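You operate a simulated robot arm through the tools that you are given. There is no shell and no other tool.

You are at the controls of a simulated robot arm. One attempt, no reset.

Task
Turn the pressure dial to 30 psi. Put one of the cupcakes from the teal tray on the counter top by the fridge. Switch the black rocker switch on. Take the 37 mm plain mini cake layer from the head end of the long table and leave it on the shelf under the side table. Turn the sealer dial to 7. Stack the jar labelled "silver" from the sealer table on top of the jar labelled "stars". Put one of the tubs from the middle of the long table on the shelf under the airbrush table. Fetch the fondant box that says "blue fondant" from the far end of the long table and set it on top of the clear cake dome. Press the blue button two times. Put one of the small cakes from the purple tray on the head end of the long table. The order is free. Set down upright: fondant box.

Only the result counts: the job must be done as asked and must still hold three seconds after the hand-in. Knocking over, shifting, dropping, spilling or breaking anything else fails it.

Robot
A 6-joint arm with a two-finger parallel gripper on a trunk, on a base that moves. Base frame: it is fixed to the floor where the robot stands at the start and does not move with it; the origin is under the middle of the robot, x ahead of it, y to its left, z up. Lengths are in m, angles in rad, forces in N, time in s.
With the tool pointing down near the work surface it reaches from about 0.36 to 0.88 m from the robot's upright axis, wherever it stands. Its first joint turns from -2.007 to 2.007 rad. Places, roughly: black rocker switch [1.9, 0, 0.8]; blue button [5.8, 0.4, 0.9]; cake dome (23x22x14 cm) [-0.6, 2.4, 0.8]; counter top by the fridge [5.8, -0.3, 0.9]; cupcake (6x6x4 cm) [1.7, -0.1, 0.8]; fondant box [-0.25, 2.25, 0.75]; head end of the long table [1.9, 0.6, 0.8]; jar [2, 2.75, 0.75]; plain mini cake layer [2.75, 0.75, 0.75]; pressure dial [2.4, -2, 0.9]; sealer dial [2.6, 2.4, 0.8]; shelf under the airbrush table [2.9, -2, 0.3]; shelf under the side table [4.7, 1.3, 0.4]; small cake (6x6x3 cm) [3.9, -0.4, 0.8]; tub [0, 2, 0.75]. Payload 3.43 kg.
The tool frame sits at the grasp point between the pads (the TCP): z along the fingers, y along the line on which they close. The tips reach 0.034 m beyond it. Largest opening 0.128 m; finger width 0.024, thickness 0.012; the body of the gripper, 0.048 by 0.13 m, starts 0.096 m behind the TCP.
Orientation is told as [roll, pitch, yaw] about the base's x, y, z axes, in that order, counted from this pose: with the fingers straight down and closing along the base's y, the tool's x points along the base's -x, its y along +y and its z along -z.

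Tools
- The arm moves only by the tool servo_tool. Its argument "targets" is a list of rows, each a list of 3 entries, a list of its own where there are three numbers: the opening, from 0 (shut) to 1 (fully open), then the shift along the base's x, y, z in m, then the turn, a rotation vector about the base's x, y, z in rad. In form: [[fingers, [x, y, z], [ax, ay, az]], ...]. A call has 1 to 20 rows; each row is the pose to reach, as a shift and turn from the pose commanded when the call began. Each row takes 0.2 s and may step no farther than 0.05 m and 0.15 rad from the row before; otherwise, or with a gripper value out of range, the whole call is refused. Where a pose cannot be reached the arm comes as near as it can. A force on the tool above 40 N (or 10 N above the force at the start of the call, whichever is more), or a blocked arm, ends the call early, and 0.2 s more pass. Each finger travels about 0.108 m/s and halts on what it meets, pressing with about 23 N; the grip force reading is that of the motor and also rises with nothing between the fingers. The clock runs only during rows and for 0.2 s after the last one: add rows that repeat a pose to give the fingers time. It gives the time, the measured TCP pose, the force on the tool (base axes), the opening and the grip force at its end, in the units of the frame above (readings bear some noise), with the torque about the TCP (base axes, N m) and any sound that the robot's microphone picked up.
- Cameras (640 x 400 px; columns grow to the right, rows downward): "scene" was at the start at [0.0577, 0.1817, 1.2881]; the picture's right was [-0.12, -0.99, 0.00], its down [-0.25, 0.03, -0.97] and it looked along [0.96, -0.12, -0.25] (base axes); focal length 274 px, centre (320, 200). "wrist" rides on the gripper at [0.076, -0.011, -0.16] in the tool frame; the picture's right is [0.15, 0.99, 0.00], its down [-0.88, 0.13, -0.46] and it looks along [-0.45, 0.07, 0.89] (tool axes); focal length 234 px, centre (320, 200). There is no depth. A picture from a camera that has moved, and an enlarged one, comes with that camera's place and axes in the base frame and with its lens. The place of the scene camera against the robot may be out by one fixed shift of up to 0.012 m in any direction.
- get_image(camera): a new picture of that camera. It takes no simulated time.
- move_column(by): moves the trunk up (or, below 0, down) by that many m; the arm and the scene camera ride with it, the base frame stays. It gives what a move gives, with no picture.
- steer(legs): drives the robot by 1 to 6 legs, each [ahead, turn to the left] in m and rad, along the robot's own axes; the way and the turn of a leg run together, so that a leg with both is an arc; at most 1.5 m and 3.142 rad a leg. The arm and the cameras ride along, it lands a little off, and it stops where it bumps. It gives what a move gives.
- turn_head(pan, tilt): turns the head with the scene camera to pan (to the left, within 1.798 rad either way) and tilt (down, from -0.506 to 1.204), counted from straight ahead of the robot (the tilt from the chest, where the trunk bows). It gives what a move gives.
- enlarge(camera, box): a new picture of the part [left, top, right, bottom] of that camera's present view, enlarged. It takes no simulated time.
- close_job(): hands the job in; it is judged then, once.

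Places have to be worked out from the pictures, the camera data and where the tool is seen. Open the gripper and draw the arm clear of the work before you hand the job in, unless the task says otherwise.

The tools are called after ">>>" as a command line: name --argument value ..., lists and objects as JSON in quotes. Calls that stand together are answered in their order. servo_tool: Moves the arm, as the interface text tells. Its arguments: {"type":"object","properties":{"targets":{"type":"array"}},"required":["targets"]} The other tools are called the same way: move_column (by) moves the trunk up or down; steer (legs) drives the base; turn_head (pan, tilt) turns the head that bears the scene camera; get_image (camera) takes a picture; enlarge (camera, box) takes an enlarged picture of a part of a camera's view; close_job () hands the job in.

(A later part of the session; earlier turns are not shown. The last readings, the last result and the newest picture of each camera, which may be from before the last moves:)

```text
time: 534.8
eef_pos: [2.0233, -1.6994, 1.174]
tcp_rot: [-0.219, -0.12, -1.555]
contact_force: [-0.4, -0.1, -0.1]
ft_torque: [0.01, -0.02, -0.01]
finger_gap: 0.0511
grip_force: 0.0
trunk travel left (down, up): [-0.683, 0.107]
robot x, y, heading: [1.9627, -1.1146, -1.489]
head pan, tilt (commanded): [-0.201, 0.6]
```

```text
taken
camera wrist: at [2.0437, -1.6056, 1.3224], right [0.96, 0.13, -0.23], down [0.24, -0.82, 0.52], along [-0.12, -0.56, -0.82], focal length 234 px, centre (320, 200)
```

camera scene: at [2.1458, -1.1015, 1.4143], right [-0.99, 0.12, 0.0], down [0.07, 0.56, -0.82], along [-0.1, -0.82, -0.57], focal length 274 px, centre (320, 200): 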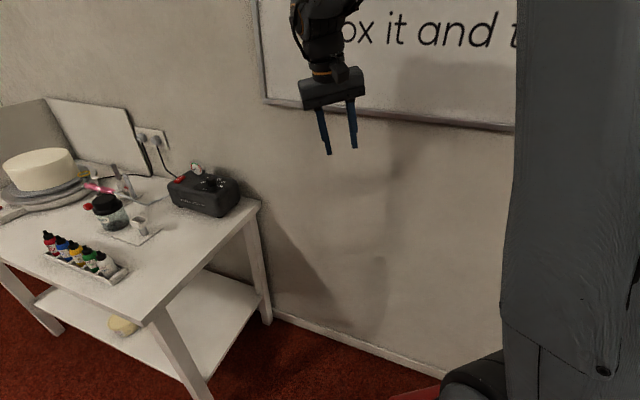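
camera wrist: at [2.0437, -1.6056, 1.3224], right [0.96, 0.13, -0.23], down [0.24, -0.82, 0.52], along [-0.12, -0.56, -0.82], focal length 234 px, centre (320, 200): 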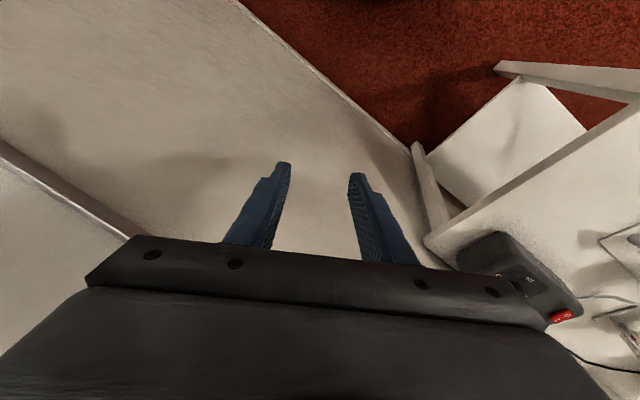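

The board looks unmoved and I'm free of it. Now I turn towards the compressor and approach the table's near end with the knob straight ahead.

>>> steer --legs '[[0, 0.526], [0.24, 0]]'

>>> turn_head --pan -0.1 --tilt 0.7

>>> get_image --camera "scene"

>>> get_image --camera "wrist"

```text
time: 538.0
eef_pos: [2.4498, -1.7899, 1.1747]
tcp_rot: [-0.22, -0.119, -1.03]
contact_force: [-0.1, 0.0, 0.0]
ft_torque: [0.02, -0.02, 0.0]
finger_gap: 0.0511
grip_force: 0.1
trunk travel left (down, up): [-0.683, 0.107]
robot x, y, heading: [2.1036, -1.3076, -0.958]
head pan, tilt (commanded): [-0.201, 0.6]
```

```text
time: 538.7
eef_pos: [2.4501, -1.7907, 1.1731]
tcp_rot: [-0.22, -0.121, -1.028]
contact_force: [-0.6, -0.5, -0.1]
ft_torque: [0.0, 0.0, 0.03]
finger_gap: 0.051
grip_force: 0.1
trunk travel left (down, up): [-0.683, 0.107]
robot x, y, heading: [2.0998, -1.3114, -0.962]
head pan, tilt (commanded): [-0.099, 0.7]
```

```text
taken
camera scene: at [2.2612, -1.2069, 1.4057], right [-0.87, -0.49, 0.0], down [-0.31, 0.56, -0.77], along [0.37, -0.67, -0.64], focal length 274 px, centre (320, 200)
```

scene: 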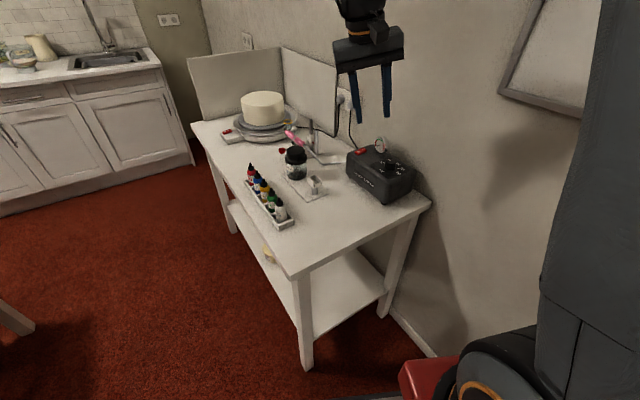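

```text
taken
camera wrist: at [2.4202, -1.6977, 1.3224], right [0.76, 0.6, -0.23], down [0.62, -0.59, 0.52], along [0.18, -0.54, -0.82], focal length 234 px, centre (320, 200)
```

wrist: 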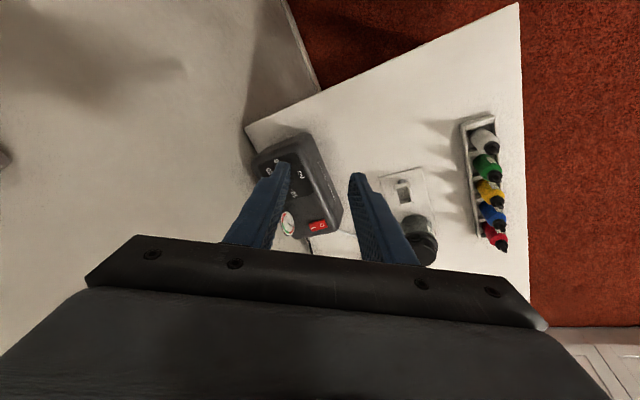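

The compressor is right ahead. I lower the arm a bit while setting the tool vertical.

>>> servo_tool --targets '[[0.4, [0, 0, -0.04], [0, 0, 0]], [0.4, [0, 0, -0.08], [0.077, -0.038, 0.0175]], [0.4, [0, 0, -0.1], [0.153, -0.077, 0.035]], [0.4, [0, 0, -0.1], [0.23, -0.115, 0.0525]], [0.4, [0, 0, -0.1], [0.23, -0.115, 0.0525]]]'

>>> get_image --camera "wrist"

```text
time: 539.9
eef_pos: [2.4488, -1.7818, 1.0837]
tcp_rot: [-0.203, -0.098, -1.011]
contact_force: [0.7, 0.5, -0.1]
ft_torque: [0.02, 0.01, 0.03]
finger_gap: 0.0511
grip_force: 0.1
out of reach, approached as far as the arm can: row 2, 3, 4, 5
trunk travel left (down, up): [-0.683, 0.107]
robot x, y, heading: [2.1023, -1.3106, -0.962]
head pan, tilt (commanded): [-0.099, 0.7]
```

```text
taken
camera wrist: at [2.4168, -1.6945, 1.2338], right [0.75, 0.62, -0.21], down [0.63, -0.59, 0.5], along [0.19, -0.51, -0.84], focal length 234 px, centre (320, 200)
```

wrist: 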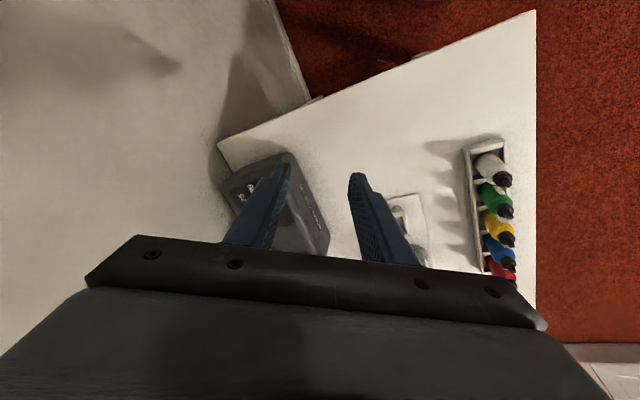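

The wrist refuses that rotation here, probably at a joint limit. I test which part of it is possible, in small pieces.

>>> servo_tool --targets '[[0.4, [0, 0, 0], [0.049, 0.034, 0]], [0.4, [0, 0, 0], [0.0984, 0.0686, 0]]]'

>>> servo_tool --targets '[[0.4, [0, 0, 0], [0.0572, -0.082, 0]]]'

```text
time: 540.5
eef_pos: [2.4442, -1.7831, 1.077]
tcp_rot: [-0.244, 0.012, -1.006]
contact_force: [-0.9, 0.1, 0.0]
ft_torque: [-0.02, -0.02, 0.01]
finger_gap: 0.0511
grip_force: 0.1
out of reach, approached as far as the arm can: row 1, 2
trunk travel left (down, up): [-0.683, 0.107]
robot x, y, heading: [2.1015, -1.3095, -0.956]
head pan, tilt (commanded): [-0.099, 0.7]
```

```text
time: 540.9
eef_pos: [2.4436, -1.7827, 1.0777]
tcp_rot: [-0.243, 0.011, -1.008]
contact_force: [0.2, 0.9, -0.5]
ft_torque: [0.03, -0.04, 0.01]
finger_gap: 0.0511
grip_force: 0.1
out of reach, approached as far as the arm can: row 1
trunk travel left (down, up): [-0.683, 0.107]
robot x, y, heading: [2.1029, -1.3075, -0.962]
head pan, tilt (commanded): [-0.099, 0.7]
```

Only the sideways part is blocked. I return to the tilted posture, turn the tool's pointing direction to the other side there, and then untilt.

>>> servo_tool --targets '[[0.4, [-0.01, 0.014, 0.02], [-0.115, -0.08, 0]], [0.4, [-0.02, 0.028, 0.04], [-0.23, -0.16, 0]], [0.4, [-0.03, 0.042, 0.06], [-0.344, -0.24, 0]], [0.4, [-0.04, 0.056, 0.08], [-0.459, -0.32, 0]], [0.4, [-0.05, 0.07, 0.08], [-0.574, -0.4, 0]], [0.4, [-0.05, 0.07, 0.08], [-0.574, -0.4, 0]]]'

>>> servo_tool --targets '[[0.4, [0, 0, 0], [0, 0, 0.12]], [0.4, [0, 0, 0], [0, 0, 0.24]], [0.4, [0, 0, 0], [0, 0, 0.36]], [0.4, [0, 0, 0], [0, 0, 0.48]], [0.4, [0, 0, 0], [0, 0, 0.48]]]'

```text
time: 542.3
eef_pos: [2.3929, -1.7136, 1.1579]
tcp_rot: [-0.204, -0.687, -1.021]
contact_force: [-0.1, 0.2, 0.1]
ft_torque: [-0.01, 0.01, 0.03]
finger_gap: 0.0511
grip_force: 0.0
trunk travel left (down, up): [-0.683, 0.107]
robot x, y, heading: [2.1024, -1.3124, -0.96]
head pan, tilt (commanded): [-0.099, 0.7]
```

```text
time: 543.5
eef_pos: [2.4201, -1.7046, 1.1688]
tcp_rot: [-0.253, -0.729, -0.585]
contact_force: [0.3, 0.6, 0.5]
ft_torque: [0.03, 0.01, 0.01]
finger_gap: 0.051
grip_force: 0.0
out of reach, approached as far as the arm can: row 3, 4
trunk travel left (down, up): [-0.683, 0.107]
robot x, y, heading: [2.1044, -1.3075, -0.965]
head pan, tilt (commanded): [-0.099, 0.7]
```

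>>> servo_tool --targets '[[0.4, [0, 0, 0], [0.0777, -0.0515, 0.0833]], [0.4, [0, 0, 0], [0.1555, -0.103, 0.1665]], [0.4, [0, 0, 0], [0.1555, -0.103, 0.1665]]]'

```text
time: 544.3
eef_pos: [2.4699, -1.645, 1.1279]
tcp_rot: [-0.148, -0.718, -0.511]
contact_force: [0.7, -0.2, -0.3]
ft_torque: [-0.02, -0.04, -0.03]
finger_gap: 0.0509
grip_force: 0.0
out of reach, approached as far as the arm can: row 1, 2, 3
trunk travel left (down, up): [-0.683, 0.107]
robot x, y, heading: [2.1043, -1.3117, -0.955]
head pan, tilt (commanded): [-0.099, 0.7]
```

The arm's posture is odd; I look at the arm itself with the head camera.

>>> turn_head --pan -0.5 --tilt 0.1

>>> get_image --camera "scene"

>>> turn_head --pan -0.2 --tilt 0.9

>>> get_image --camera "scene"

```text
time: 545.3
eef_pos: [2.471, -1.6447, 1.1281]
tcp_rot: [-0.15, -0.716, -0.511]
contact_force: [-0.6, 0.3, 0.6]
ft_torque: [0.02, 0.02, 0.0]
finger_gap: 0.0511
grip_force: 0.0
trunk travel left (down, up): [-0.683, 0.107]
robot x, y, heading: [2.1034, -1.3114, -0.961]
head pan, tilt (commanded): [-0.499, 0.099]
```

```text
taken
camera scene: at [2.2299, -1.2242, 1.4604], right [-0.99, -0.11, 0.0], down [-0.01, 0.1, -0.99], along [0.11, -0.99, -0.1], focal length 274 px, centre (320, 200)
```

scene: 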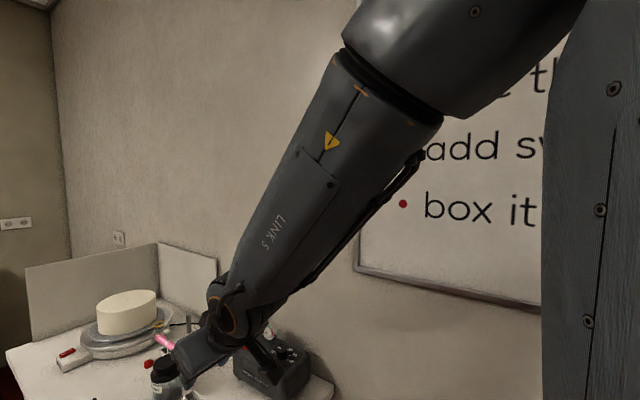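

```text
time: 546.4
eef_pos: [2.4707, -1.6452, 1.1284]
tcp_rot: [-0.148, -0.716, -0.511]
contact_force: [0.3, 0.3, 1.1]
ft_torque: [0.02, -0.02, 0.0]
finger_gap: 0.0514
grip_force: 0.0
trunk travel left (down, up): [-0.683, 0.107]
robot x, y, heading: [2.1039, -1.3111, -0.964]
head pan, tilt (commanded): [-0.201, 0.901]
```

```text
taken
camera scene: at [2.2497, -1.202, 1.3896], right [-0.92, -0.4, 0.0], down [-0.31, 0.72, -0.62], along [0.25, -0.57, -0.78], focal length 274 px, centre (320, 200)
```

scene: 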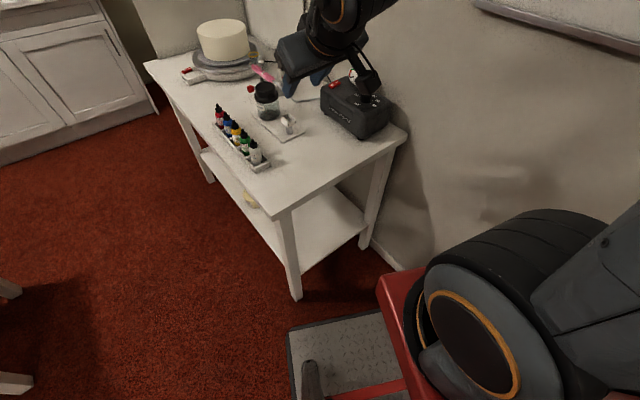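

The forearm's roll joint seems to have wound round during the tilted work. I now unwind it by untilting with the tool pointing slightly to the left side.

>>> servo_tool --targets '[[0.4, [0, 0, 0.01], [0.115, 0.08, 0]], [0.4, [0, 0, 0.02], [0.229, 0.16, 0]], [0.4, [0, 0, 0.03], [0.344, 0.241, 0]], [0.4, [0, 0, 0.04], [0.458, 0.321, 0]], [0.4, [0, 0, 0.05], [0.573, 0.401, 0]], [0.4, [0, 0, 0.05], [0.573, 0.401, 0]]]'

```text
time: 547.8
eef_pos: [2.4536, -1.6509, 1.1147]
tcp_rot: [-0.209, -0.116, -0.579]
contact_force: [0.5, 0.3, 0.0]
ft_torque: [-0.03, 0.01, -0.02]
finger_gap: 0.0513
grip_force: 0.0
out of reach, approached as far as the arm can: row 1, 2, 3, 4, 5, 6
trunk travel left (down, up): [-0.683, 0.107]
robot x, y, heading: [2.0982, -1.3108, -0.961]
head pan, tilt (commanded): [-0.201, 0.901]
```

I try to bring the arm back to its home position in front of the robot (where the vertical tool was fine), first the position.

>>> servo_tool --targets '[[0.4, [0.014, -0.014, 0.045], [0, 0, 0]], [0.4, [0.027, -0.028, 0.09], [0, 0, 0]], [0.4, [0.04, -0.042, 0.135], [0, 0, 0]], [0.4, [0.054, -0.055, 0.178], [0, 0, 0]], [0.4, [0.054, -0.055, 0.178], [0, 0, 0]]]'

>>> turn_head --pan -0.9 --tilt -0.2

>>> get_image --camera "scene"

>>> turn_head --pan -0.4 --tilt -0.3

>>> get_image --camera "scene"

```text
time: 549.0
eef_pos: [2.5283, -1.6731, 1.2775]
tcp_rot: [-0.259, -0.129, -0.597]
contact_force: [-0.3, -0.1, 0.8]
ft_torque: [-0.02, 0.0, -0.01]
finger_gap: 0.0511
grip_force: 0.1
out of reach, approached as far as the arm can: row 1, 2, 3, 4, 5
trunk travel left (down, up): [-0.683, 0.107]
robot x, y, heading: [2.1017, -1.3121, -0.967]
head pan, tilt (commanded): [-0.201, 0.901]
```

```text
time: 550.4
eef_pos: [2.5285, -1.6729, 1.2769]
tcp_rot: [-0.261, -0.129, -0.596]
contact_force: [1.0, -0.4, -0.3]
ft_torque: [-0.01, 0.02, 0.03]
finger_gap: 0.0514
grip_force: 0.0
trunk travel left (down, up): [-0.683, 0.107]
robot x, y, heading: [2.101, -1.3092, -0.963]
head pan, tilt (commanded): [-0.901, -0.201]
```

```text
taken
camera scene: at [2.1959, -1.2125, 1.4869], right [-0.96, 0.29, 0.0], down [-0.06, -0.19, -0.98], along [-0.28, -0.94, 0.2], focal length 274 px, centre (320, 200)
```

scene: 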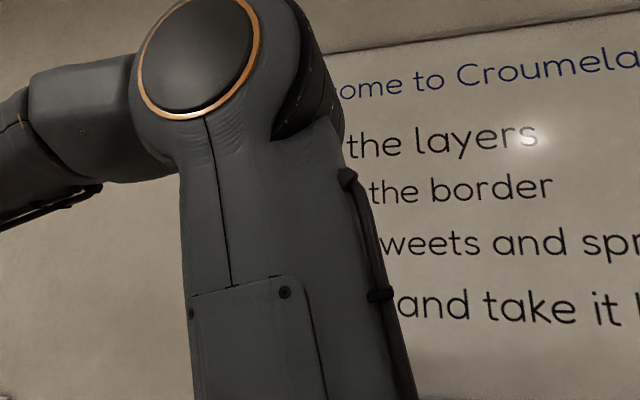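

```text
time: 551.3
eef_pos: [2.5268, -1.6716, 1.2761]
tcp_rot: [-0.26, -0.13, -0.598]
contact_force: [0.9, -0.5, 0.0]
ft_torque: [0.0, 0.0, 0.0]
finger_gap: 0.0513
grip_force: 0.0
trunk travel left (down, up): [-0.683, 0.107]
robot x, y, heading: [2.1049, -1.3087, -0.959]
head pan, tilt (commanded): [-0.4, -0.3]
```

```text
taken
camera scene: at [2.236, -1.2096, 1.495], right [-0.98, -0.21, 0.0], down [0.06, -0.29, -0.96], along [0.2, -0.93, 0.3], focal length 274 px, centre (320, 200)
```

scene: 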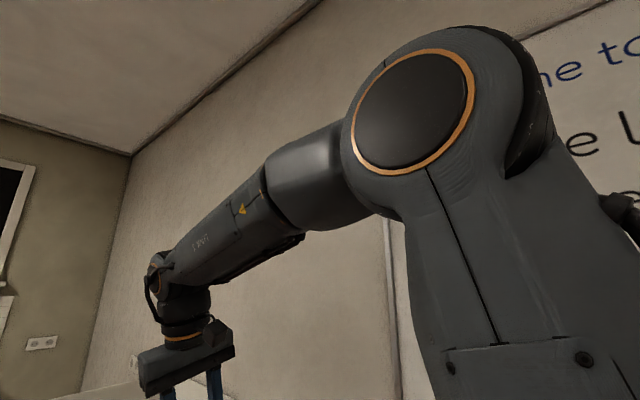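

I can now see the whole arm: it leans left while the tool leans right. I try shifting the TCP to the robot's right and forward to see if it straightens.

>>> servo_tool --targets '[[0.4, [-0.03, -0.03, 0], [0, 0, -0.1]], [0.4, [-0.06, -0.06, 0], [0, 0, -0.2]], [0.4, [-0.09, -0.09, 0], [0, 0, -0.3]], [0.4, [-0.11, -0.11, 0], [0, 0, -0.36]], [0.4, [-0.11, -0.11, 0], [0, 0, -0.36]]]'

>>> get_image --camera "scene"

```text
time: 552.5
eef_pos: [2.413, -1.7844, 1.2793]
tcp_rot: [-0.261, -0.129, -0.957]
contact_force: [-0.6, 0.2, 0.1]
ft_torque: [0.01, -0.01, -0.03]
finger_gap: 0.0513
grip_force: 0.2
trunk travel left (down, up): [-0.683, 0.107]
robot x, y, heading: [2.101, -1.3085, -0.957]
head pan, tilt (commanded): [-0.4, -0.3]
```

```text
taken
camera scene: at [2.236, -1.2097, 1.495], right [-0.98, -0.21, 0.0], down [0.06, -0.29, -0.96], along [0.2, -0.93, 0.3], focal length 274 px, centre (320, 200)
```

scene: 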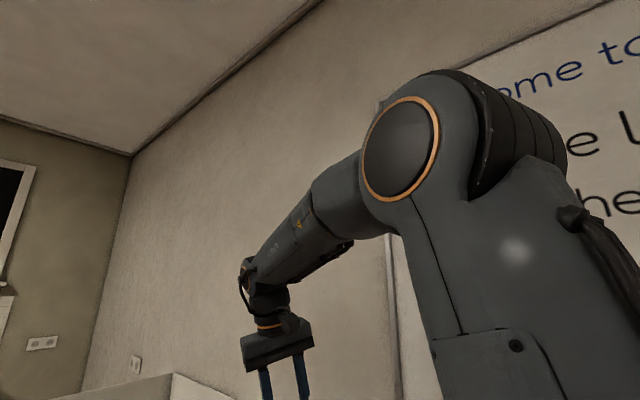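

>>> servo_tool --targets '[[0.4, [0, 0, 0], [0.0575, -0.0817, 0]], [0.4, [0, 0, 0], [0.115, -0.1634, 0]], [0.4, [0, 0, 0], [0.1495, -0.2125, 0]], [0.4, [0, 0, 0], [0.1495, -0.2125, 0]]]'

>>> get_image --camera "scene"

```text
time: 553.5
eef_pos: [2.414, -1.784, 1.2801]
tcp_rot: [-0.261, -0.13, -0.959]
contact_force: [-0.2, -0.7, -0.1]
ft_torque: [-0.03, -0.02, 0.02]
finger_gap: 0.0512
grip_force: 0.0
out of reach, approached as far as the arm can: row 1, 2, 3, 4
trunk travel left (down, up): [-0.683, 0.107]
robot x, y, heading: [2.1057, -1.3091, -0.959]
head pan, tilt (commanded): [-0.4, -0.3]
```

```text
taken
camera scene: at [2.2361, -1.2096, 1.495], right [-0.98, -0.21, 0.0], down [0.06, -0.29, -0.96], along [0.2, -0.93, 0.3], focal length 274 px, centre (320, 200)
```

scene: 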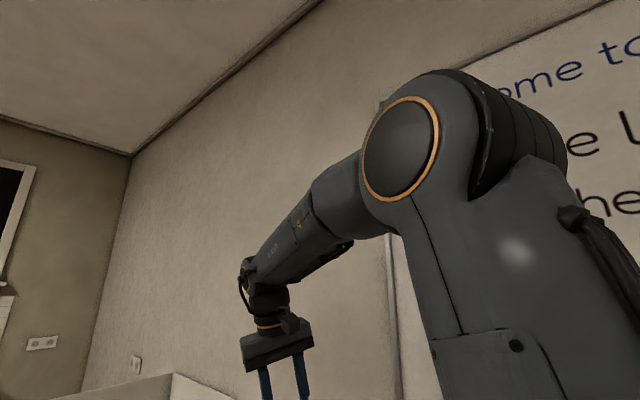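

I test the last joint by turning about the tool's own axis both ways.

>>> servo_tool --targets '[[0.4, [0, 0, 0], [-0.0208, -0.0375, -0.1437]], [0.4, [0, 0, 0], [-0.0416, -0.075, -0.2875]]]'

>>> servo_tool --targets '[[0.4, [0, 0, 0], [0.0208, 0.0375, 0.1437]], [0.4, [0, 0, 0], [0.0416, 0.075, 0.2875]], [0.4, [0, 0, 0], [0.0624, 0.1125, 0.4312]], [0.4, [0, 0, 0], [0.0832, 0.15, 0.575]]]'

```text
time: 554.1
eef_pos: [2.4159, -1.7829, 1.2815]
tcp_rot: [-0.211, -0.199, -1.255]
contact_force: [0.1, 0.5, -0.6]
ft_torque: [0.0, 0.03, 0.04]
finger_gap: 0.0512
grip_force: 0.0
trunk travel left (down, up): [-0.683, 0.107]
robot x, y, heading: [2.099, -1.311, -0.966]
head pan, tilt (commanded): [-0.4, -0.3]
```

```text
time: 555.1
eef_pos: [2.453, -1.7337, 1.2479]
tcp_rot: [-0.33, -0.065, -0.712]
contact_force: [-0.9, -0.5, 0.0]
ft_torque: [0.05, -0.07, 0.01]
finger_gap: 0.0512
grip_force: 0.1
out of reach, approached as far as the arm can: row 3, 4
trunk travel left (down, up): [-0.683, 0.107]
robot x, y, heading: [2.1027, -1.3079, -0.962]
head pan, tilt (commanded): [-0.4, -0.3]
```

The last joint is at its end in one direction only. The gripper is symmetric, so I turn the tool 90° and more the free way and then set it vertical.

>>> servo_tool --targets '[[0.4, [-0.005, -0.005, 0.01], [0, 0, -0.14]], [0.4, [-0.01, -0.01, 0.02], [0, 0, -0.28]], [0.4, [-0.015, -0.015, 0.03], [0, 0, -0.42]], [0.4, [-0.02, -0.02, 0.03], [0, 0, -0.56]], [0.4, [-0.025, -0.025, 0.03], [0, 0, -0.7]], [0.4, [-0.03, -0.03, 0.03], [0, 0, -0.84]], [0.4, [-0.03, -0.03, 0.03], [0, 0, -0.98]], [0.4, [-0.03, -0.03, 0.03], [0, 0, -1.12]], [0.4, [-0.03, -0.03, 0.03], [0, 0, -1.26]], [0.4, [-0.03, -0.03, 0.03], [0, 0, -1.4]], [0.4, [-0.03, -0.03, 0.03], [0, 0, -1.5]], [0.4, [-0.03, -0.03, 0.03], [0, 0, -1.5]]]'

```text
time: 557.7
eef_pos: [2.3974, -1.7887, 1.2841]
tcp_rot: [-0.37, -0.194, -2.169]
contact_force: [-0.5, 0.2, -0.4]
ft_torque: [0.01, 0.03, -0.01]
finger_gap: 0.0515
grip_force: 0.1
out of reach, approached as far as the arm can: row 7, 8, 9, 10, 11, 12
trunk travel left (down, up): [-0.683, 0.107]
robot x, y, heading: [2.1055, -1.3117, -0.961]
head pan, tilt (commanded): [-0.4, -0.3]
```

>>> servo_tool --targets '[[0.4, [0, 0, 0], [-0.019, -0.137, 0]], [0.4, [0, 0, 0], [-0.038, -0.275, 0]], [0.4, [0, 0, 0], [-0.057, -0.412, 0]], [0.4, [0, 0, 0], [-0.057, -0.412, 0]]]'

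>>> get_image --camera "scene"

```text
time: 558.7
eef_pos: [2.3882, -1.7896, 1.2687]
tcp_rot: [-0.08, -0.261, -2.188]
contact_force: [-0.3, 0.3, 0.2]
ft_torque: [-0.01, 0.04, -0.02]
finger_gap: 0.0513
grip_force: 0.1
out of reach, approached as far as the arm can: row 1, 2, 3, 4
trunk travel left (down, up): [-0.683, 0.107]
robot x, y, heading: [2.1021, -1.3093, -0.959]
head pan, tilt (commanded): [-0.4, -0.3]
```

```text
taken
camera scene: at [2.2362, -1.2099, 1.495], right [-0.98, -0.21, 0.0], down [0.06, -0.29, -0.96], along [0.2, -0.93, 0.3], focal length 274 px, centre (320, 200)
```

scene: 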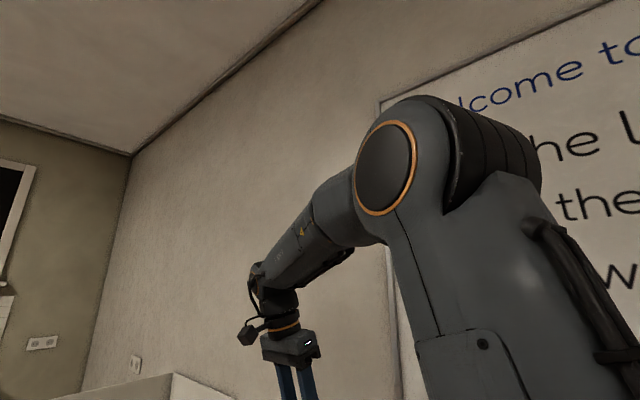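

Now I see: it's the forearm's roll joint that is wound up by one full turn (the tool can't come in from the right side). I back away from the wall and unwind it by turning the tool once round the forearm axis, in free air.

>>> steer --legs '[[-0.5, 0]]'

>>> servo_tool --targets '[[0.3, [0, 0, 0], [0, 0, 0]], [0.3, [-0.0129, -0.009, 0.0132], [-0.086, 0.1229, 0]], [0.3, [-0.0268, -0.0188, 0.0259], [-0.172, 0.2458, 0]]]'

>>> get_image --camera "scene"

```text
time: 561.6
eef_pos: [2.1033, -1.3765, 1.2706]
tcp_rot: [-0.079, -0.262, -2.184]
contact_force: [0.4, 0.3, 1.3]
ft_torque: [-0.04, 0.01, 0.02]
finger_gap: 0.051
grip_force: 0.0
trunk travel left (down, up): [-0.683, 0.107]
robot x, y, heading: [1.8166, -0.9027, -0.956]
head pan, tilt (commanded): [-0.4, -0.3]
```

```text
time: 562.4
eef_pos: [2.0751, -1.3953, 1.2976]
tcp_rot: [-0.196, -0.543, -2.136]
contact_force: [0.1, -0.2, 0.0]
ft_torque: [0.01, -0.01, -0.03]
finger_gap: 0.0381
grip_force: 0.0
trunk travel left (down, up): [-0.683, 0.107]
robot x, y, heading: [1.8159, -0.8995, -0.958]
head pan, tilt (commanded): [-0.4, -0.3]
```

```text
taken
camera scene: at [1.9474, -0.7986, 1.4951], right [-0.98, -0.21, 0.0], down [0.06, -0.29, -0.96], along [0.2, -0.93, 0.3], focal length 274 px, centre (320, 200)
```

scene: 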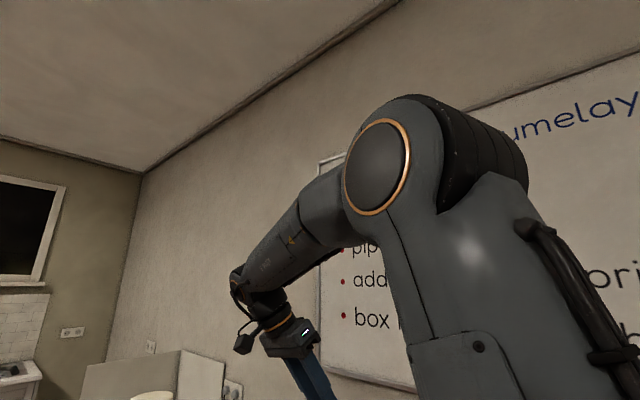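

Turning further that way is free. I continue the unwinding turn about the forearm axis (first half).

>>> servo_tool --targets '[[0.3, [-0.0263, -0.0185, 0.0244], [-0.0863, 0.1227, 0]], [0.3, [-0.0494, -0.0347, 0.0534], [-0.1725, 0.2454, 0]], [0.3, [-0.0687, -0.0483, 0.0863], [-0.2588, 0.3681, 0]], [0.3, [-0.0838, -0.0589, 0.1224], [-0.345, 0.4908, 0]], [0.3, [-0.0942, -0.0662, 0.1608], [-0.4313, 0.6135, 0]], [0.3, [-0.0999, -0.0702, 0.2006], [-0.5175, 0.7362, 0]], [0.3, [-0.1006, -0.0707, 0.2411], [-0.6038, 0.8589, 0]], [0.3, [-0.0964, -0.0677, 0.2812], [-0.69, 0.9816, 0]], [0.3, [-0.0873, -0.0614, 0.3201], [-0.7763, 1.1043, 0]], [0.3, [-0.0735, -0.0517, 0.3569], [-0.8625, 1.227, 0]], [0.3, [-0.0555, -0.039, 0.3908], [-0.9488, 1.3497, 0]], [0.3, [-0.0335, -0.0235, 0.421], [-1.035, 1.4724, 0]], [0.3, [-0.0079, -0.0056, 0.4468], [-1.1213, 1.5951, 0]], [0.3, [0.0204, 0.0143, 0.4677], [-1.2075, 1.7178, 0]], [0.3, [0.051, 0.0358, 0.4832], [-1.2938, 1.8405, 0]], [0.3, [0.0831, 0.0584, 0.4929], [-1.38, 1.9632, 0]], [0.3, [0.1161, 0.0816, 0.4967], [-1.4663, 2.0859, 0]], [0.3, [0.1491, 0.1048, 0.4943], [-1.5525, 2.2086, 0]], [0.3, [0.1815, 0.1276, 0.486], [-1.6388, 2.3313, 0]], [0.3, [0.2125, 0.1494, 0.4719], [-1.725, 2.454, 0]]]'

>>> get_image --camera "scene"

```text
time: 566.6
eef_pos: [2.2851, -1.2483, 1.7659]
tcp_rot: [3.003, 0.412, 0.247]
contact_force: [0.2, 0.4, -0.9]
ft_torque: [-0.02, -0.02, -0.02]
finger_gap: 0.0385
grip_force: 0.0
trunk travel left (down, up): [-0.683, 0.107]
robot x, y, heading: [1.815, -0.9016, -0.957]
head pan, tilt (commanded): [-0.4, -0.3]
```

```text
taken
camera scene: at [1.9475, -0.7986, 1.495], right [-0.98, -0.21, 0.0], down [0.06, -0.29, -0.96], along [0.2, -0.93, 0.3], focal length 274 px, centre (320, 200)
```

scene: 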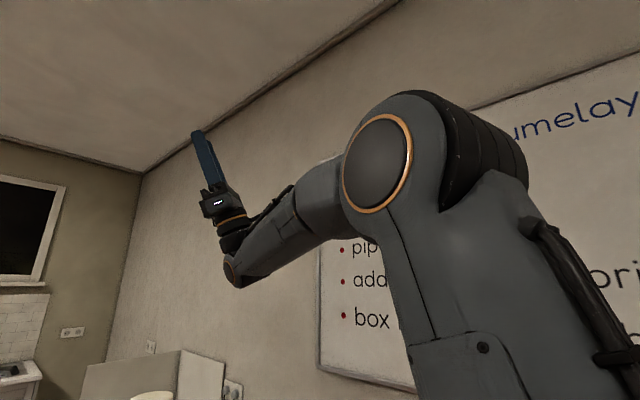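

Free all the way. I complete the second half of the turn until the tool points down again.

>>> servo_tool --targets '[[0.3, [0.0276, 0.0194, -0.0186], [-0.082, 0.1166, 0]], [0.3, [0.0527, 0.037, -0.0417], [-0.164, 0.2333, 0]], [0.3, [0.0748, 0.0526, -0.0689], [-0.246, 0.3499, 0]], [0.3, [0.0935, 0.0657, -0.0996], [-0.328, 0.4666, 0]], [0.3, [0.1085, 0.0762, -0.1332], [-0.41, 0.5832, 0]], [0.3, [0.1195, 0.084, -0.1698], [-0.492, 0.6999, 0]], [0.3, [0.1261, 0.0887, -0.2074], [-0.574, 0.8165, 0]], [0.3, [0.1283, 0.0902, -0.2458], [-0.656, 0.9332, 0]], [0.3, [0.126, 0.0886, -0.2842], [-0.738, 1.0498, 0]], [0.3, [0.1192, 0.0838, -0.3217], [-0.82, 1.1665, 0]], [0.3, [0.1081, 0.076, -0.3578], [-0.902, 1.2831, 0]], [0.3, [0.093, 0.0654, -0.3915], [-0.984, 1.3998, 0]], [0.3, [0.0742, 0.0522, -0.4222], [-1.066, 1.5164, 0]], [0.3, [0.0519, 0.0365, -0.4493], [-1.148, 1.6331, 0]], [0.3, [0.0267, 0.0188, -0.4723], [-1.23, 1.7497, 0]], [0.3, [-0.0008, -0.0006, -0.4907], [-1.312, 1.8664, 0]], [0.3, [-0.0302, -0.0212, -0.5042], [-1.394, 1.983, 0]], [0.3, [-0.0609, -0.0428, -0.5124], [-1.476, 2.0997, 0]], [0.3, [-0.0926, -0.0651, -0.5151], [-1.558, 2.2163, 0]], [0.3, [-0.0926, -0.0651, -0.5151], [-1.558, 2.2163, 0]]]'

>>> get_image --camera "scene"

```text
time: 570.8
eef_pos: [2.1885, -1.308, 1.2278]
tcp_rot: [0.125, 0.233, -2.178]
contact_force: [-0.9, 0.4, -0.5]
ft_torque: [-0.04, -0.08, 0.01]
finger_gap: 0.0384
grip_force: 0.0
out of reach, approached as far as the arm can: row 18, 19, 20
trunk travel left (down, up): [-0.683, 0.107]
robot x, y, heading: [1.8154, -0.9005, -0.955]
head pan, tilt (commanded): [-0.4, -0.3]
```

```text
taken
camera scene: at [1.9473, -0.7987, 1.4951], right [-0.98, -0.21, 0.0], down [0.06, -0.29, -0.96], along [0.2, -0.93, 0.3], focal length 274 px, centre (320, 200)
```

scene: 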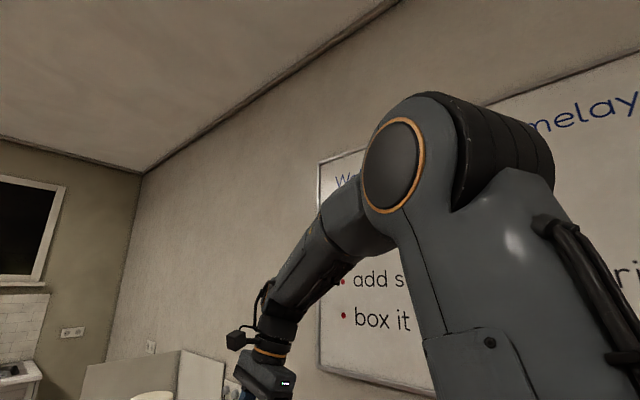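

Now it's stuck symmetrically on the left: so the wrist is in its mirrored branch, where "up" is the middle of the roll range. I go back to pointing up, and will then pitch the tool forward and down through the straight position, which puts it in the normal branch.

>>> servo_tool --targets '[[0.3, [0.03, 0.0212, 0.0127], [0.0832, -0.1175, 0]], [0.3, [0.0582, 0.0412, 0.0306], [0.1663, -0.2351, 0]], [0.3, [0.084, 0.0594, 0.0532], [0.2495, -0.3526, 0]], [0.3, [0.1069, 0.0756, 0.0801], [0.3326, -0.4702, 0]], [0.3, [0.1263, 0.0893, 0.1107], [0.4158, -0.5877, 0]], [0.3, [0.142, 0.1004, 0.1444], [0.499, -0.7053, 0]], [0.3, [0.1535, 0.1086, 0.1806], [0.5821, -0.8228, 0]], [0.3, [0.1608, 0.1138, 0.2185], [0.6653, -0.9404, 0]], [0.3, [0.1635, 0.1157, 0.2572], [0.7484, -1.0579, 0]], [0.3, [0.1616, 0.1143, 0.2959], [0.8316, -1.1755, 0]], [0.3, [0.1553, 0.1098, 0.3339], [0.9148, -1.293, 0]], [0.3, [0.1446, 0.1023, 0.3705], [0.9979, -1.4106, 0]], [0.3, [0.1296, 0.0917, 0.4047], [1.0811, -1.5281, 0]], [0.3, [0.1108, 0.0784, 0.4361], [1.1642, -1.6457, 0]], [0.3, [0.0885, 0.0626, 0.4638], [1.2474, -1.7632, 0]], [0.3, [0.0633, 0.0448, 0.4872], [1.3306, -1.8808, 0]], [0.3, [0.0355, 0.0251, 0.506], [1.4137, -1.9983, 0]], [0.3, [0.0058, 0.0041, 0.5197], [1.4969, -2.1159, 0]], [0.3, [-0.0252, -0.0178, 0.528], [1.58, -2.2334, 0]], [0.3, [-0.0569, -0.0403, 0.5309], [1.6632, -2.351, 0]]]'

>>> get_image --camera "scene"

```text
time: 575.0
eef_pos: [2.1356, -1.3521, 1.7583]
tcp_rot: [-3.103, 0.012, 0.279]
contact_force: [-0.1, 0.7, 1.3]
ft_torque: [0.01, 0.0, 0.0]
finger_gap: 0.0383
grip_force: 0.1
trunk travel left (down, up): [-0.683, 0.107]
robot x, y, heading: [1.8161, -0.9019, -0.957]
head pan, tilt (commanded): [-0.4, -0.3]
```

```text
taken
camera scene: at [1.9476, -0.7984, 1.495], right [-0.98, -0.21, 0.0], down [0.06, -0.29, -0.96], along [0.2, -0.93, 0.3], focal length 274 px, centre (320, 200)
```

scene: 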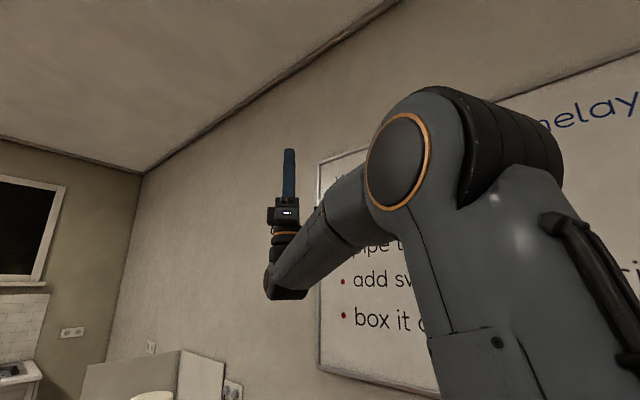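

The tool points up in the middle of the roll range. I now pitch it forward and down in the forearm's own vertical plane (which I compute to be 0.2 rad right of straight ahead).

>>> servo_tool --targets '[[0.3, [0.0163, -0.0369, -0.003], [0.1372, 0.0607, 0]], [0.3, [0.0323, -0.073, -0.0121], [0.2744, 0.1214, 0]], [0.3, [0.0475, -0.1074, -0.0269], [0.4116, 0.1821, 0]], [0.3, [0.0617, -0.1394, -0.0472], [0.5488, 0.2428, 0]], [0.3, [0.0745, -0.1682, -0.0724], [0.686, 0.3035, 0]], [0.3, [0.0856, -0.1934, -0.1022], [0.8232, 0.3642, 0]], [0.3, [0.0948, -0.2142, -0.1357], [0.9604, 0.4249, 0]], [0.3, [0.1018, -0.2301, -0.1722], [1.0976, 0.4856, 0]], [0.3, [0.1066, -0.2409, -0.2109], [1.2348, 0.5463, 0]], [0.3, [0.109, -0.2462, -0.2509], [1.372, 0.607, 0]], [0.3, [0.109, -0.2462, -0.2914], [1.5092, 0.6677, 0]], [0.3, [0.1064, -0.2404, -0.3313], [1.6464, 0.7284, 0]], [0.3, [0.1015, -0.2293, -0.37], [1.7836, 0.7891, 0]], [0.3, [0.0944, -0.2131, -0.4063], [1.9208, 0.8498, 0]], [0.3, [0.085, -0.1921, -0.4396], [2.058, 0.9105, 0]], [0.3, [0.0738, -0.1668, -0.4691], [2.1952, 0.9712, 0]], [0.3, [0.061, -0.1377, -0.4941], [2.3324, 1.0319, 0]], [0.3, [0.0467, -0.1055, -0.5141], [2.4696, 1.0926, 0]], [0.3, [0.0314, -0.071, -0.5286], [2.6068, 1.1533, 0]], [0.3, [0.0154, -0.0348, -0.5373], [2.744, 1.214, 0]]]'

>>> get_image --camera "scene"

```text
time: 579.2
eef_pos: [2.1504, -1.3856, 1.218]
tcp_rot: [-0.099, 0.002, 0.555]
contact_force: [-0.1, 0.6, -0.9]
ft_torque: [-0.03, -0.01, 0.0]
finger_gap: 0.0382
grip_force: 0.1
out of reach, approached as far as the arm can: row 12, 13, 14, 15
trunk travel left (down, up): [-0.683, 0.107]
robot x, y, heading: [1.8119, -0.8982, -0.956]
head pan, tilt (commanded): [-0.4, -0.3]
```

```text
taken
camera scene: at [1.9476, -0.7986, 1.495], right [-0.98, -0.21, 0.0], down [0.06, -0.29, -0.96], along [0.2, -0.93, 0.3], focal length 274 px, centre (320, 200)
```

scene: 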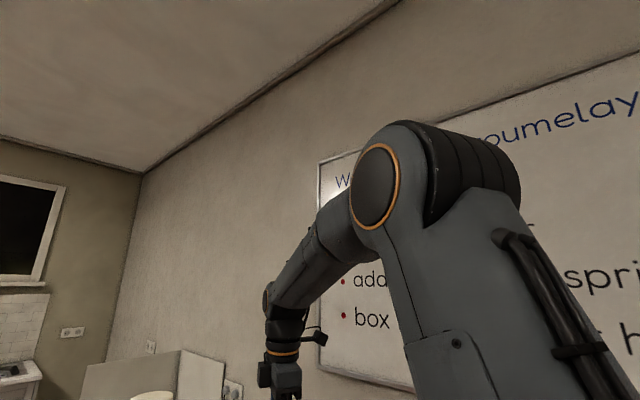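

The tool came through: it points down in the normal branch. I finish the last 8° to vertical and turn the yaw in line with the robot.

>>> servo_tool --targets '[[0.3, [0, 0, 0], [0.0647, 0.0286, 0]], [0.3, [0, 0, 0], [0.1, 0.044, 0]]]'

>>> servo_tool --targets '[[0.3, [0, 0, 0], [0, 0, -0.15]], [0.3, [0, 0, 0], [0, 0, -0.3]], [0.3, [0, 0, 0], [0, 0, -0.45]], [0.3, [0, 0, 0], [0, 0, -0.6]], [0.3, [0, 0, 0], [0, 0, -0.75]], [0.3, [0, 0, 0], [0, 0, -0.9]], [0.3, [0, 0, 0], [0, 0, -1.05]], [0.3, [0, 0, 0], [0, 0, -1.2]], [0.3, [0, 0, 0], [0, 0, -1.35]], [0.3, [0, 0, 0], [0, 0, -1.5]], [0.3, [0, 0, 0], [0, 0, -1.5]]]'

```text
time: 579.8
eef_pos: [2.1486, -1.3844, 1.2205]
tcp_rot: [0.005, -0.011, 0.555]
contact_force: [-0.6, 0.4, 0.0]
ft_torque: [-0.03, 0.0, -0.01]
finger_gap: 0.0386
grip_force: 0.0
trunk travel left (down, up): [-0.683, 0.107]
robot x, y, heading: [1.8156, -0.9016, -0.956]
head pan, tilt (commanded): [-0.4, -0.3]
```

```text
time: 582.2
eef_pos: [2.148, -1.3846, 1.2215]
tcp_rot: [0.006, -0.01, -0.945]
contact_force: [-0.1, -1.0, -0.6]
ft_torque: [-0.01, -0.06, -0.01]
finger_gap: 0.0386
grip_force: 0.0
trunk travel left (down, up): [-0.683, 0.107]
robot x, y, heading: [1.8143, -0.8989, -0.953]
head pan, tilt (commanded): [-0.4, -0.3]
```

The arm is fully normal again. I drive forward to the compressor.

>>> steer --legs '[[0.5, 0]]'

>>> turn_head --pan -0.05 --tilt 0.65

>>> get_image --camera "scene"

>>> get_image --camera "wrist"

```text
time: 585.1
eef_pos: [2.4412, -1.7812, 1.2214]
tcp_rot: [0.007, -0.01, -0.932]
contact_force: [-0.2, -0.3, 0.0]
ft_torque: [-0.05, 0.0, 0.01]
finger_gap: 0.0385
grip_force: 0.2
trunk travel left (down, up): [-0.683, 0.107]
robot x, y, heading: [2.1001, -1.3037, -0.941]
head pan, tilt (commanded): [-0.4, -0.3]
```

```text
time: 586.4
eef_pos: [2.4411, -1.7806, 1.2206]
tcp_rot: [0.007, -0.011, -0.931]
contact_force: [0.6, -1.0, -0.2]
ft_torque: [-0.03, 0.03, -0.01]
finger_gap: 0.0384
grip_force: 0.1
trunk travel left (down, up): [-0.683, 0.107]
robot x, y, heading: [2.097, -1.3017, -0.942]
head pan, tilt (commanded): [-0.051, 0.649]
```

```text
taken
camera scene: at [2.2628, -1.1944, 1.4101], right [-0.84, -0.55, 0.0], down [-0.33, 0.51, -0.8], along [0.43, -0.67, -0.6], focal length 274 px, centre (320, 200)
```

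scene: 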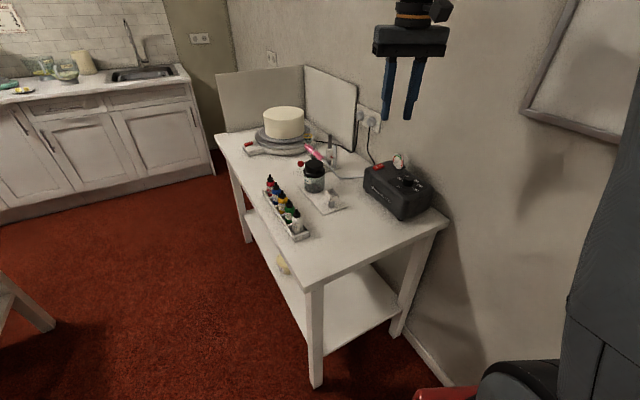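

```text
taken
camera wrist: at [2.3841, -1.7274, 1.3799], right [0.71, 0.71, 0.0], down [0.62, -0.63, 0.47], along [0.33, -0.33, -0.89], focal length 234 px, centre (320, 200)
```

wrist: 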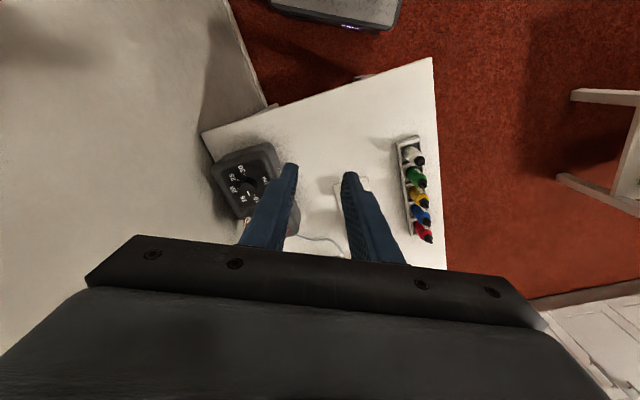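

The knob's scale is visible from above. I enlarge it.

>>> enlarge --camera "wrist" --box '[200, 140, 300, 230]'

>>> enlarge --camera "scene" --box '[350, 145, 440, 225]'

```text
4.44 times, centred on (250, 185) of wrist
camera zoom: at [2.3841, -1.7274, 1.3799], right [0.71, 0.71, 0.0], down [0.62, -0.63, 0.47], along [0.33, -0.33, -0.89], focal length 1041 px, centre (631, 267)
```

zoom: 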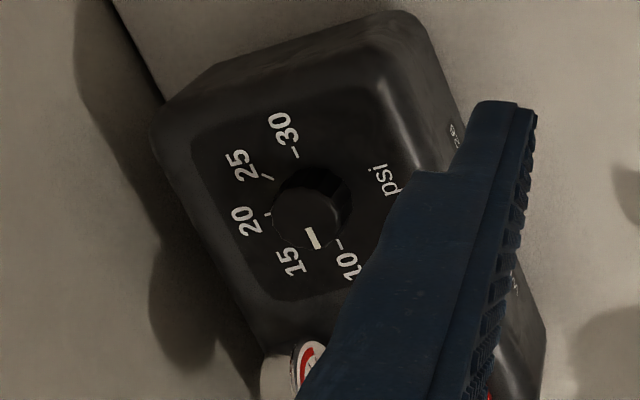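

```text
5.00 times, centred on (395, 185) of scene
camera zoom: at [2.2628, -1.1944, 1.4101], right [-0.84, -0.55, 0.0], down [-0.33, 0.51, -0.8], along [0.43, -0.67, -0.6], focal length 1368 px, centre (-55, 275)
```

zoom: 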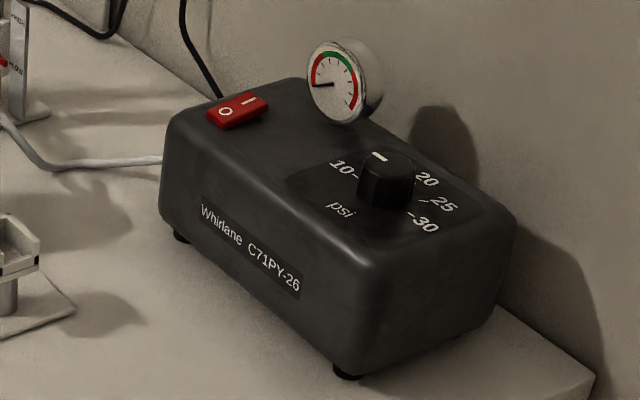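

Scale: 10 → 30 psi over about 180° clockwise, the pointer stands at 10 now. The knob centre is near [2.426, -1.978], top z ≈ 0.945. I bring the tool above it, turned so that its camera stays off the wall during a half-turn clockwise.

>>> servo_tool --targets '[[0.35, [-0.0025, -0.033, -0.02], [0, 0, 0.136]], [0.4, [-0.005, -0.066, -0.04], [0, 0, 0.272]], [0.45, [-0.0075, -0.099, -0.06], [0, 0, 0.408]], [0.45, [-0.01, -0.132, -0.08], [0, 0, 0.544]], [0.45, [-0.0125, -0.165, -0.1], [0, 0, 0.68]], [0.45, [-0.015, -0.197, -0.12], [0, 0, 0.818]], [0.45, [-0.015, -0.197, -0.14], [0, 0, 0.818]], [0.45, [-0.015, -0.197, -0.14], [0, 0, 0.818]]]'

>>> get_image --camera "wrist"

>>> enlarge --camera "scene" --box '[340, 60, 460, 225]'

```text
time: 588.2
eef_pos: [2.4262, -1.98, 1.0796]
tcp_rot: [0.007, -0.01, -0.113]
contact_force: [0.6, 0.3, 0.1]
ft_torque: [0.0, 0.01, -0.02]
finger_gap: 0.0577
grip_force: 0.0
trunk travel left (down, up): [-0.683, 0.107]
robot x, y, heading: [2.1011, -1.3027, -0.941]
head pan, tilt (commanded): [-0.051, 0.649]
```

```text
taken
camera wrist: at [2.3469, -1.9841, 1.2387], right [-0.03, 1.0, 0.01], down [0.88, 0.03, 0.47], along [0.46, 0.02, -0.89], focal length 234 px, centre (320, 200)
```

wrist: 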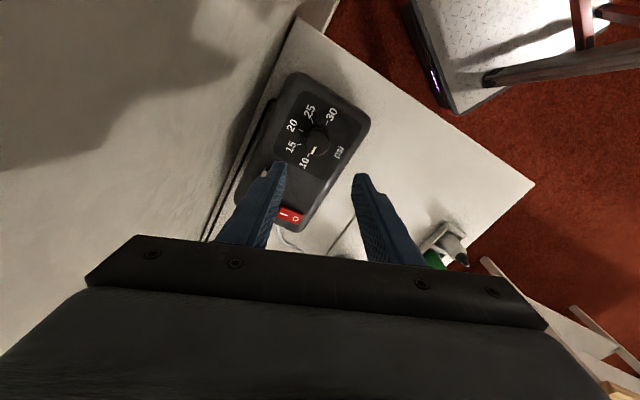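

```text
2.42 times, centred on (400, 142) of scene
camera zoom: at [2.2628, -1.1945, 1.4101], right [-0.84, -0.55, 0.0], down [-0.33, 0.51, -0.8], along [0.43, -0.67, -0.6], focal length 663 px, centre (126, 339)
```

zoom: 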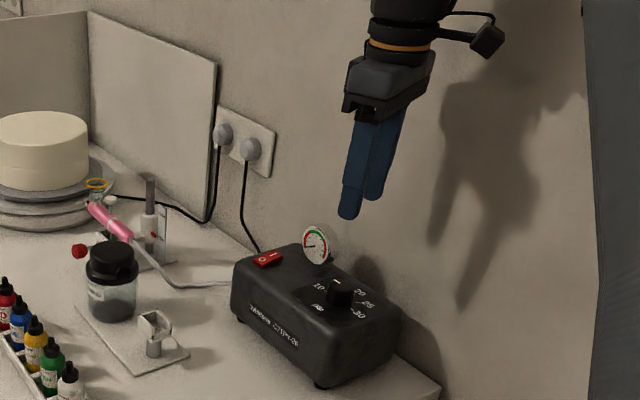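

>>> enlarge --camera "wrist" --box '[280, 95, 360, 175]'

```text
5.00 times, centred on (320, 135) of wrist
camera zoom: at [2.3469, -1.9841, 1.2387], right [-0.03, 1.0, 0.01], down [0.88, 0.03, 0.47], along [0.46, 0.02, -0.89], focal length 1171 px, centre (320, 525)
```

zoom: 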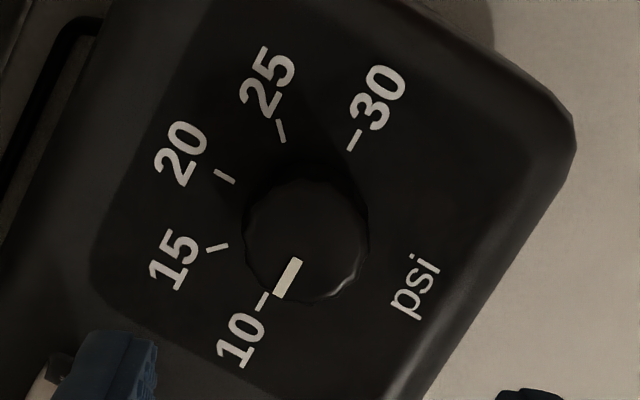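

The knob is 3 cm wide, centre 6 mm from my axis. I correct position and the slight tilt and descend to z ≈ 0.962.

>>> servo_tool --targets '[[0.45, [-0.0064, -0.003, -0.04], [-0.0057, 0.0117, 0]], [0.45, [-0.0064, -0.003, -0.08], [-0.0057, 0.0117, 0]], [0.45, [-0.0064, -0.003, -0.105], [-0.0057, 0.0117, 0]], [0.45, [-0.0064, -0.003, -0.116], [-0.0057, 0.0117, 0]], [0.45, [-0.0064, -0.003, -0.116], [-0.0057, 0.0117, 0]]]'

>>> get_image --camera "wrist"

>>> enlarge --camera "scene" --box '[350, 120, 450, 225]'

```text
time: 589.4
eef_pos: [2.4192, -1.9809, 0.9641]
tcp_rot: [0.0, 0.002, -0.111]
contact_force: [-0.3, -0.6, -0.2]
ft_torque: [0.01, -0.02, -0.02]
finger_gap: 0.0574
grip_force: 0.2
trunk travel left (down, up): [-0.683, 0.107]
robot x, y, heading: [2.0979, -1.3027, -0.939]
head pan, tilt (commanded): [-0.051, 0.649]
```

```text
taken
camera wrist: at [2.3425, -1.9851, 1.1228], right [-0.03, 1.0, 0.0], down [0.89, 0.03, 0.45], along [0.45, 0.01, -0.89], focal length 234 px, centre (320, 200)
```

wrist: 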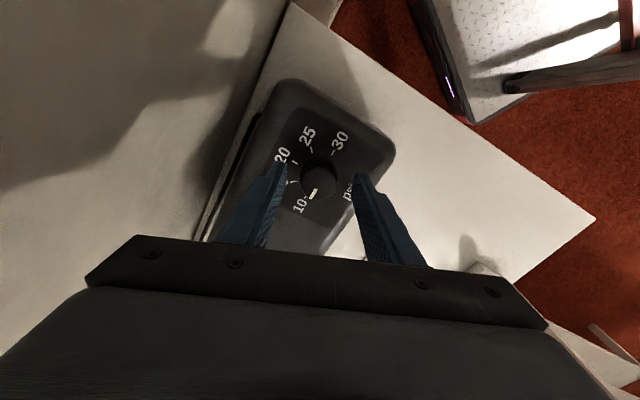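

```text
3.81 times, centred on (400, 172) of scene
camera zoom: at [2.2628, -1.1944, 1.4101], right [-0.84, -0.55, 0.0], down [-0.33, 0.51, -0.8], along [0.43, -0.67, -0.6], focal length 1042 px, centre (15, 305)
```

zoom: 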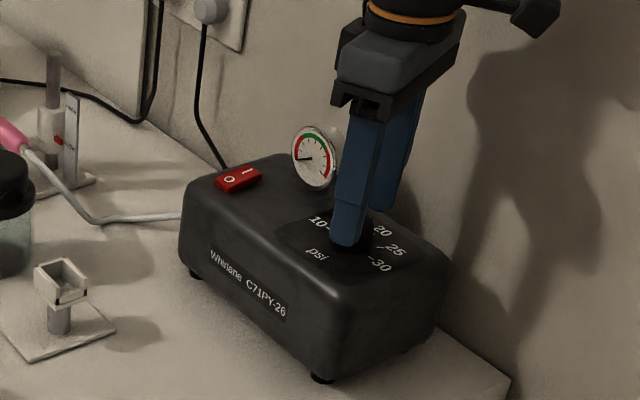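

The fingers straddle the knob; the gauge is clear. I close and check the resting force.

>>> servo_tool --targets '[[0.25, [0, 0, 0], [0, 0, 0]], [0.1, [0, 0, 0], [0, 0, 0]], [0.1, [0, 0, 0], [0, 0, 0]]]'

```text
time: 590.2
eef_pos: [2.4186, -1.9832, 0.9631]
tcp_rot: [0.001, 0.002, -0.114]
contact_force: [-1.1, -1.8, -1.2]
ft_torque: [-0.15, -0.07, -0.01]
finger_gap: 0.0316
grip_force: 45.2
trunk travel left (down, up): [-0.683, 0.107]
robot x, y, heading: [2.0971, -1.3032, -0.939]
head pan, tilt (commanded): [-0.051, 0.649]
```

Centred, almost no strain. I turn clockwise in steps of 0.45 rad, checking forces.

>>> servo_tool --targets '[[0.1, [0, 0, 0], [0, 0, -0.15]], [0.1, [0, 0, 0], [0, 0, -0.3]], [0.1, [0, 0, 0], [0, 0, -0.45]]]'

>>> servo_tool --targets '[[0.1, [0, 0, 0], [0, 0, -0.15]], [0.1, [0, 0, 0], [0, 0, -0.3]], [0.1, [0, 0, 0], [0, 0, -0.45]]]'

>>> enlarge --camera "wrist" --box '[250, 110, 390, 220]'

```text
time: 591.0
eef_pos: [2.4212, -1.9798, 0.9638]
tcp_rot: [0.003, 0.004, -0.564]
contact_force: [1.7, 12.0, -11.2]
ft_torque: [0.11, -0.7, 0.06]
finger_gap: 0.032
grip_force: 44.8
trunk travel left (down, up): [-0.683, 0.107]
robot x, y, heading: [2.1017, -1.3022, -0.944]
head pan, tilt (commanded): [-0.051, 0.649]
```

```text
time: 591.9
eef_pos: [2.421, -1.9777, 0.9622]
tcp_rot: [0.004, 0.003, -1.014]
contact_force: [6.4, 3.1, -1.0]
ft_torque: [0.36, -0.45, 0.0]
finger_gap: 0.0318
grip_force: 44.7
trunk travel left (down, up): [-0.683, 0.107]
robot x, y, heading: [2.101, -1.3042, -0.943]
head pan, tilt (commanded): [-0.051, 0.649]
stopped in row 3: the force on the tool passed its limit at 41 N (the readings are from after the stop); the commanded pose is now the measured one
```

```text
3.64 times, centred on (320, 165) of wrist
camera zoom: at [2.3721, -1.9212, 1.1234], right [0.76, 0.65, 0.0], down [0.58, -0.68, 0.45], along [0.29, -0.34, -0.89], focal length 852 px, centre (320, 327)
```

zoom: 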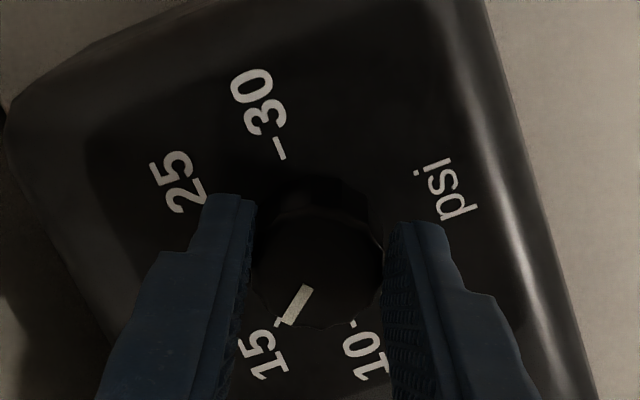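

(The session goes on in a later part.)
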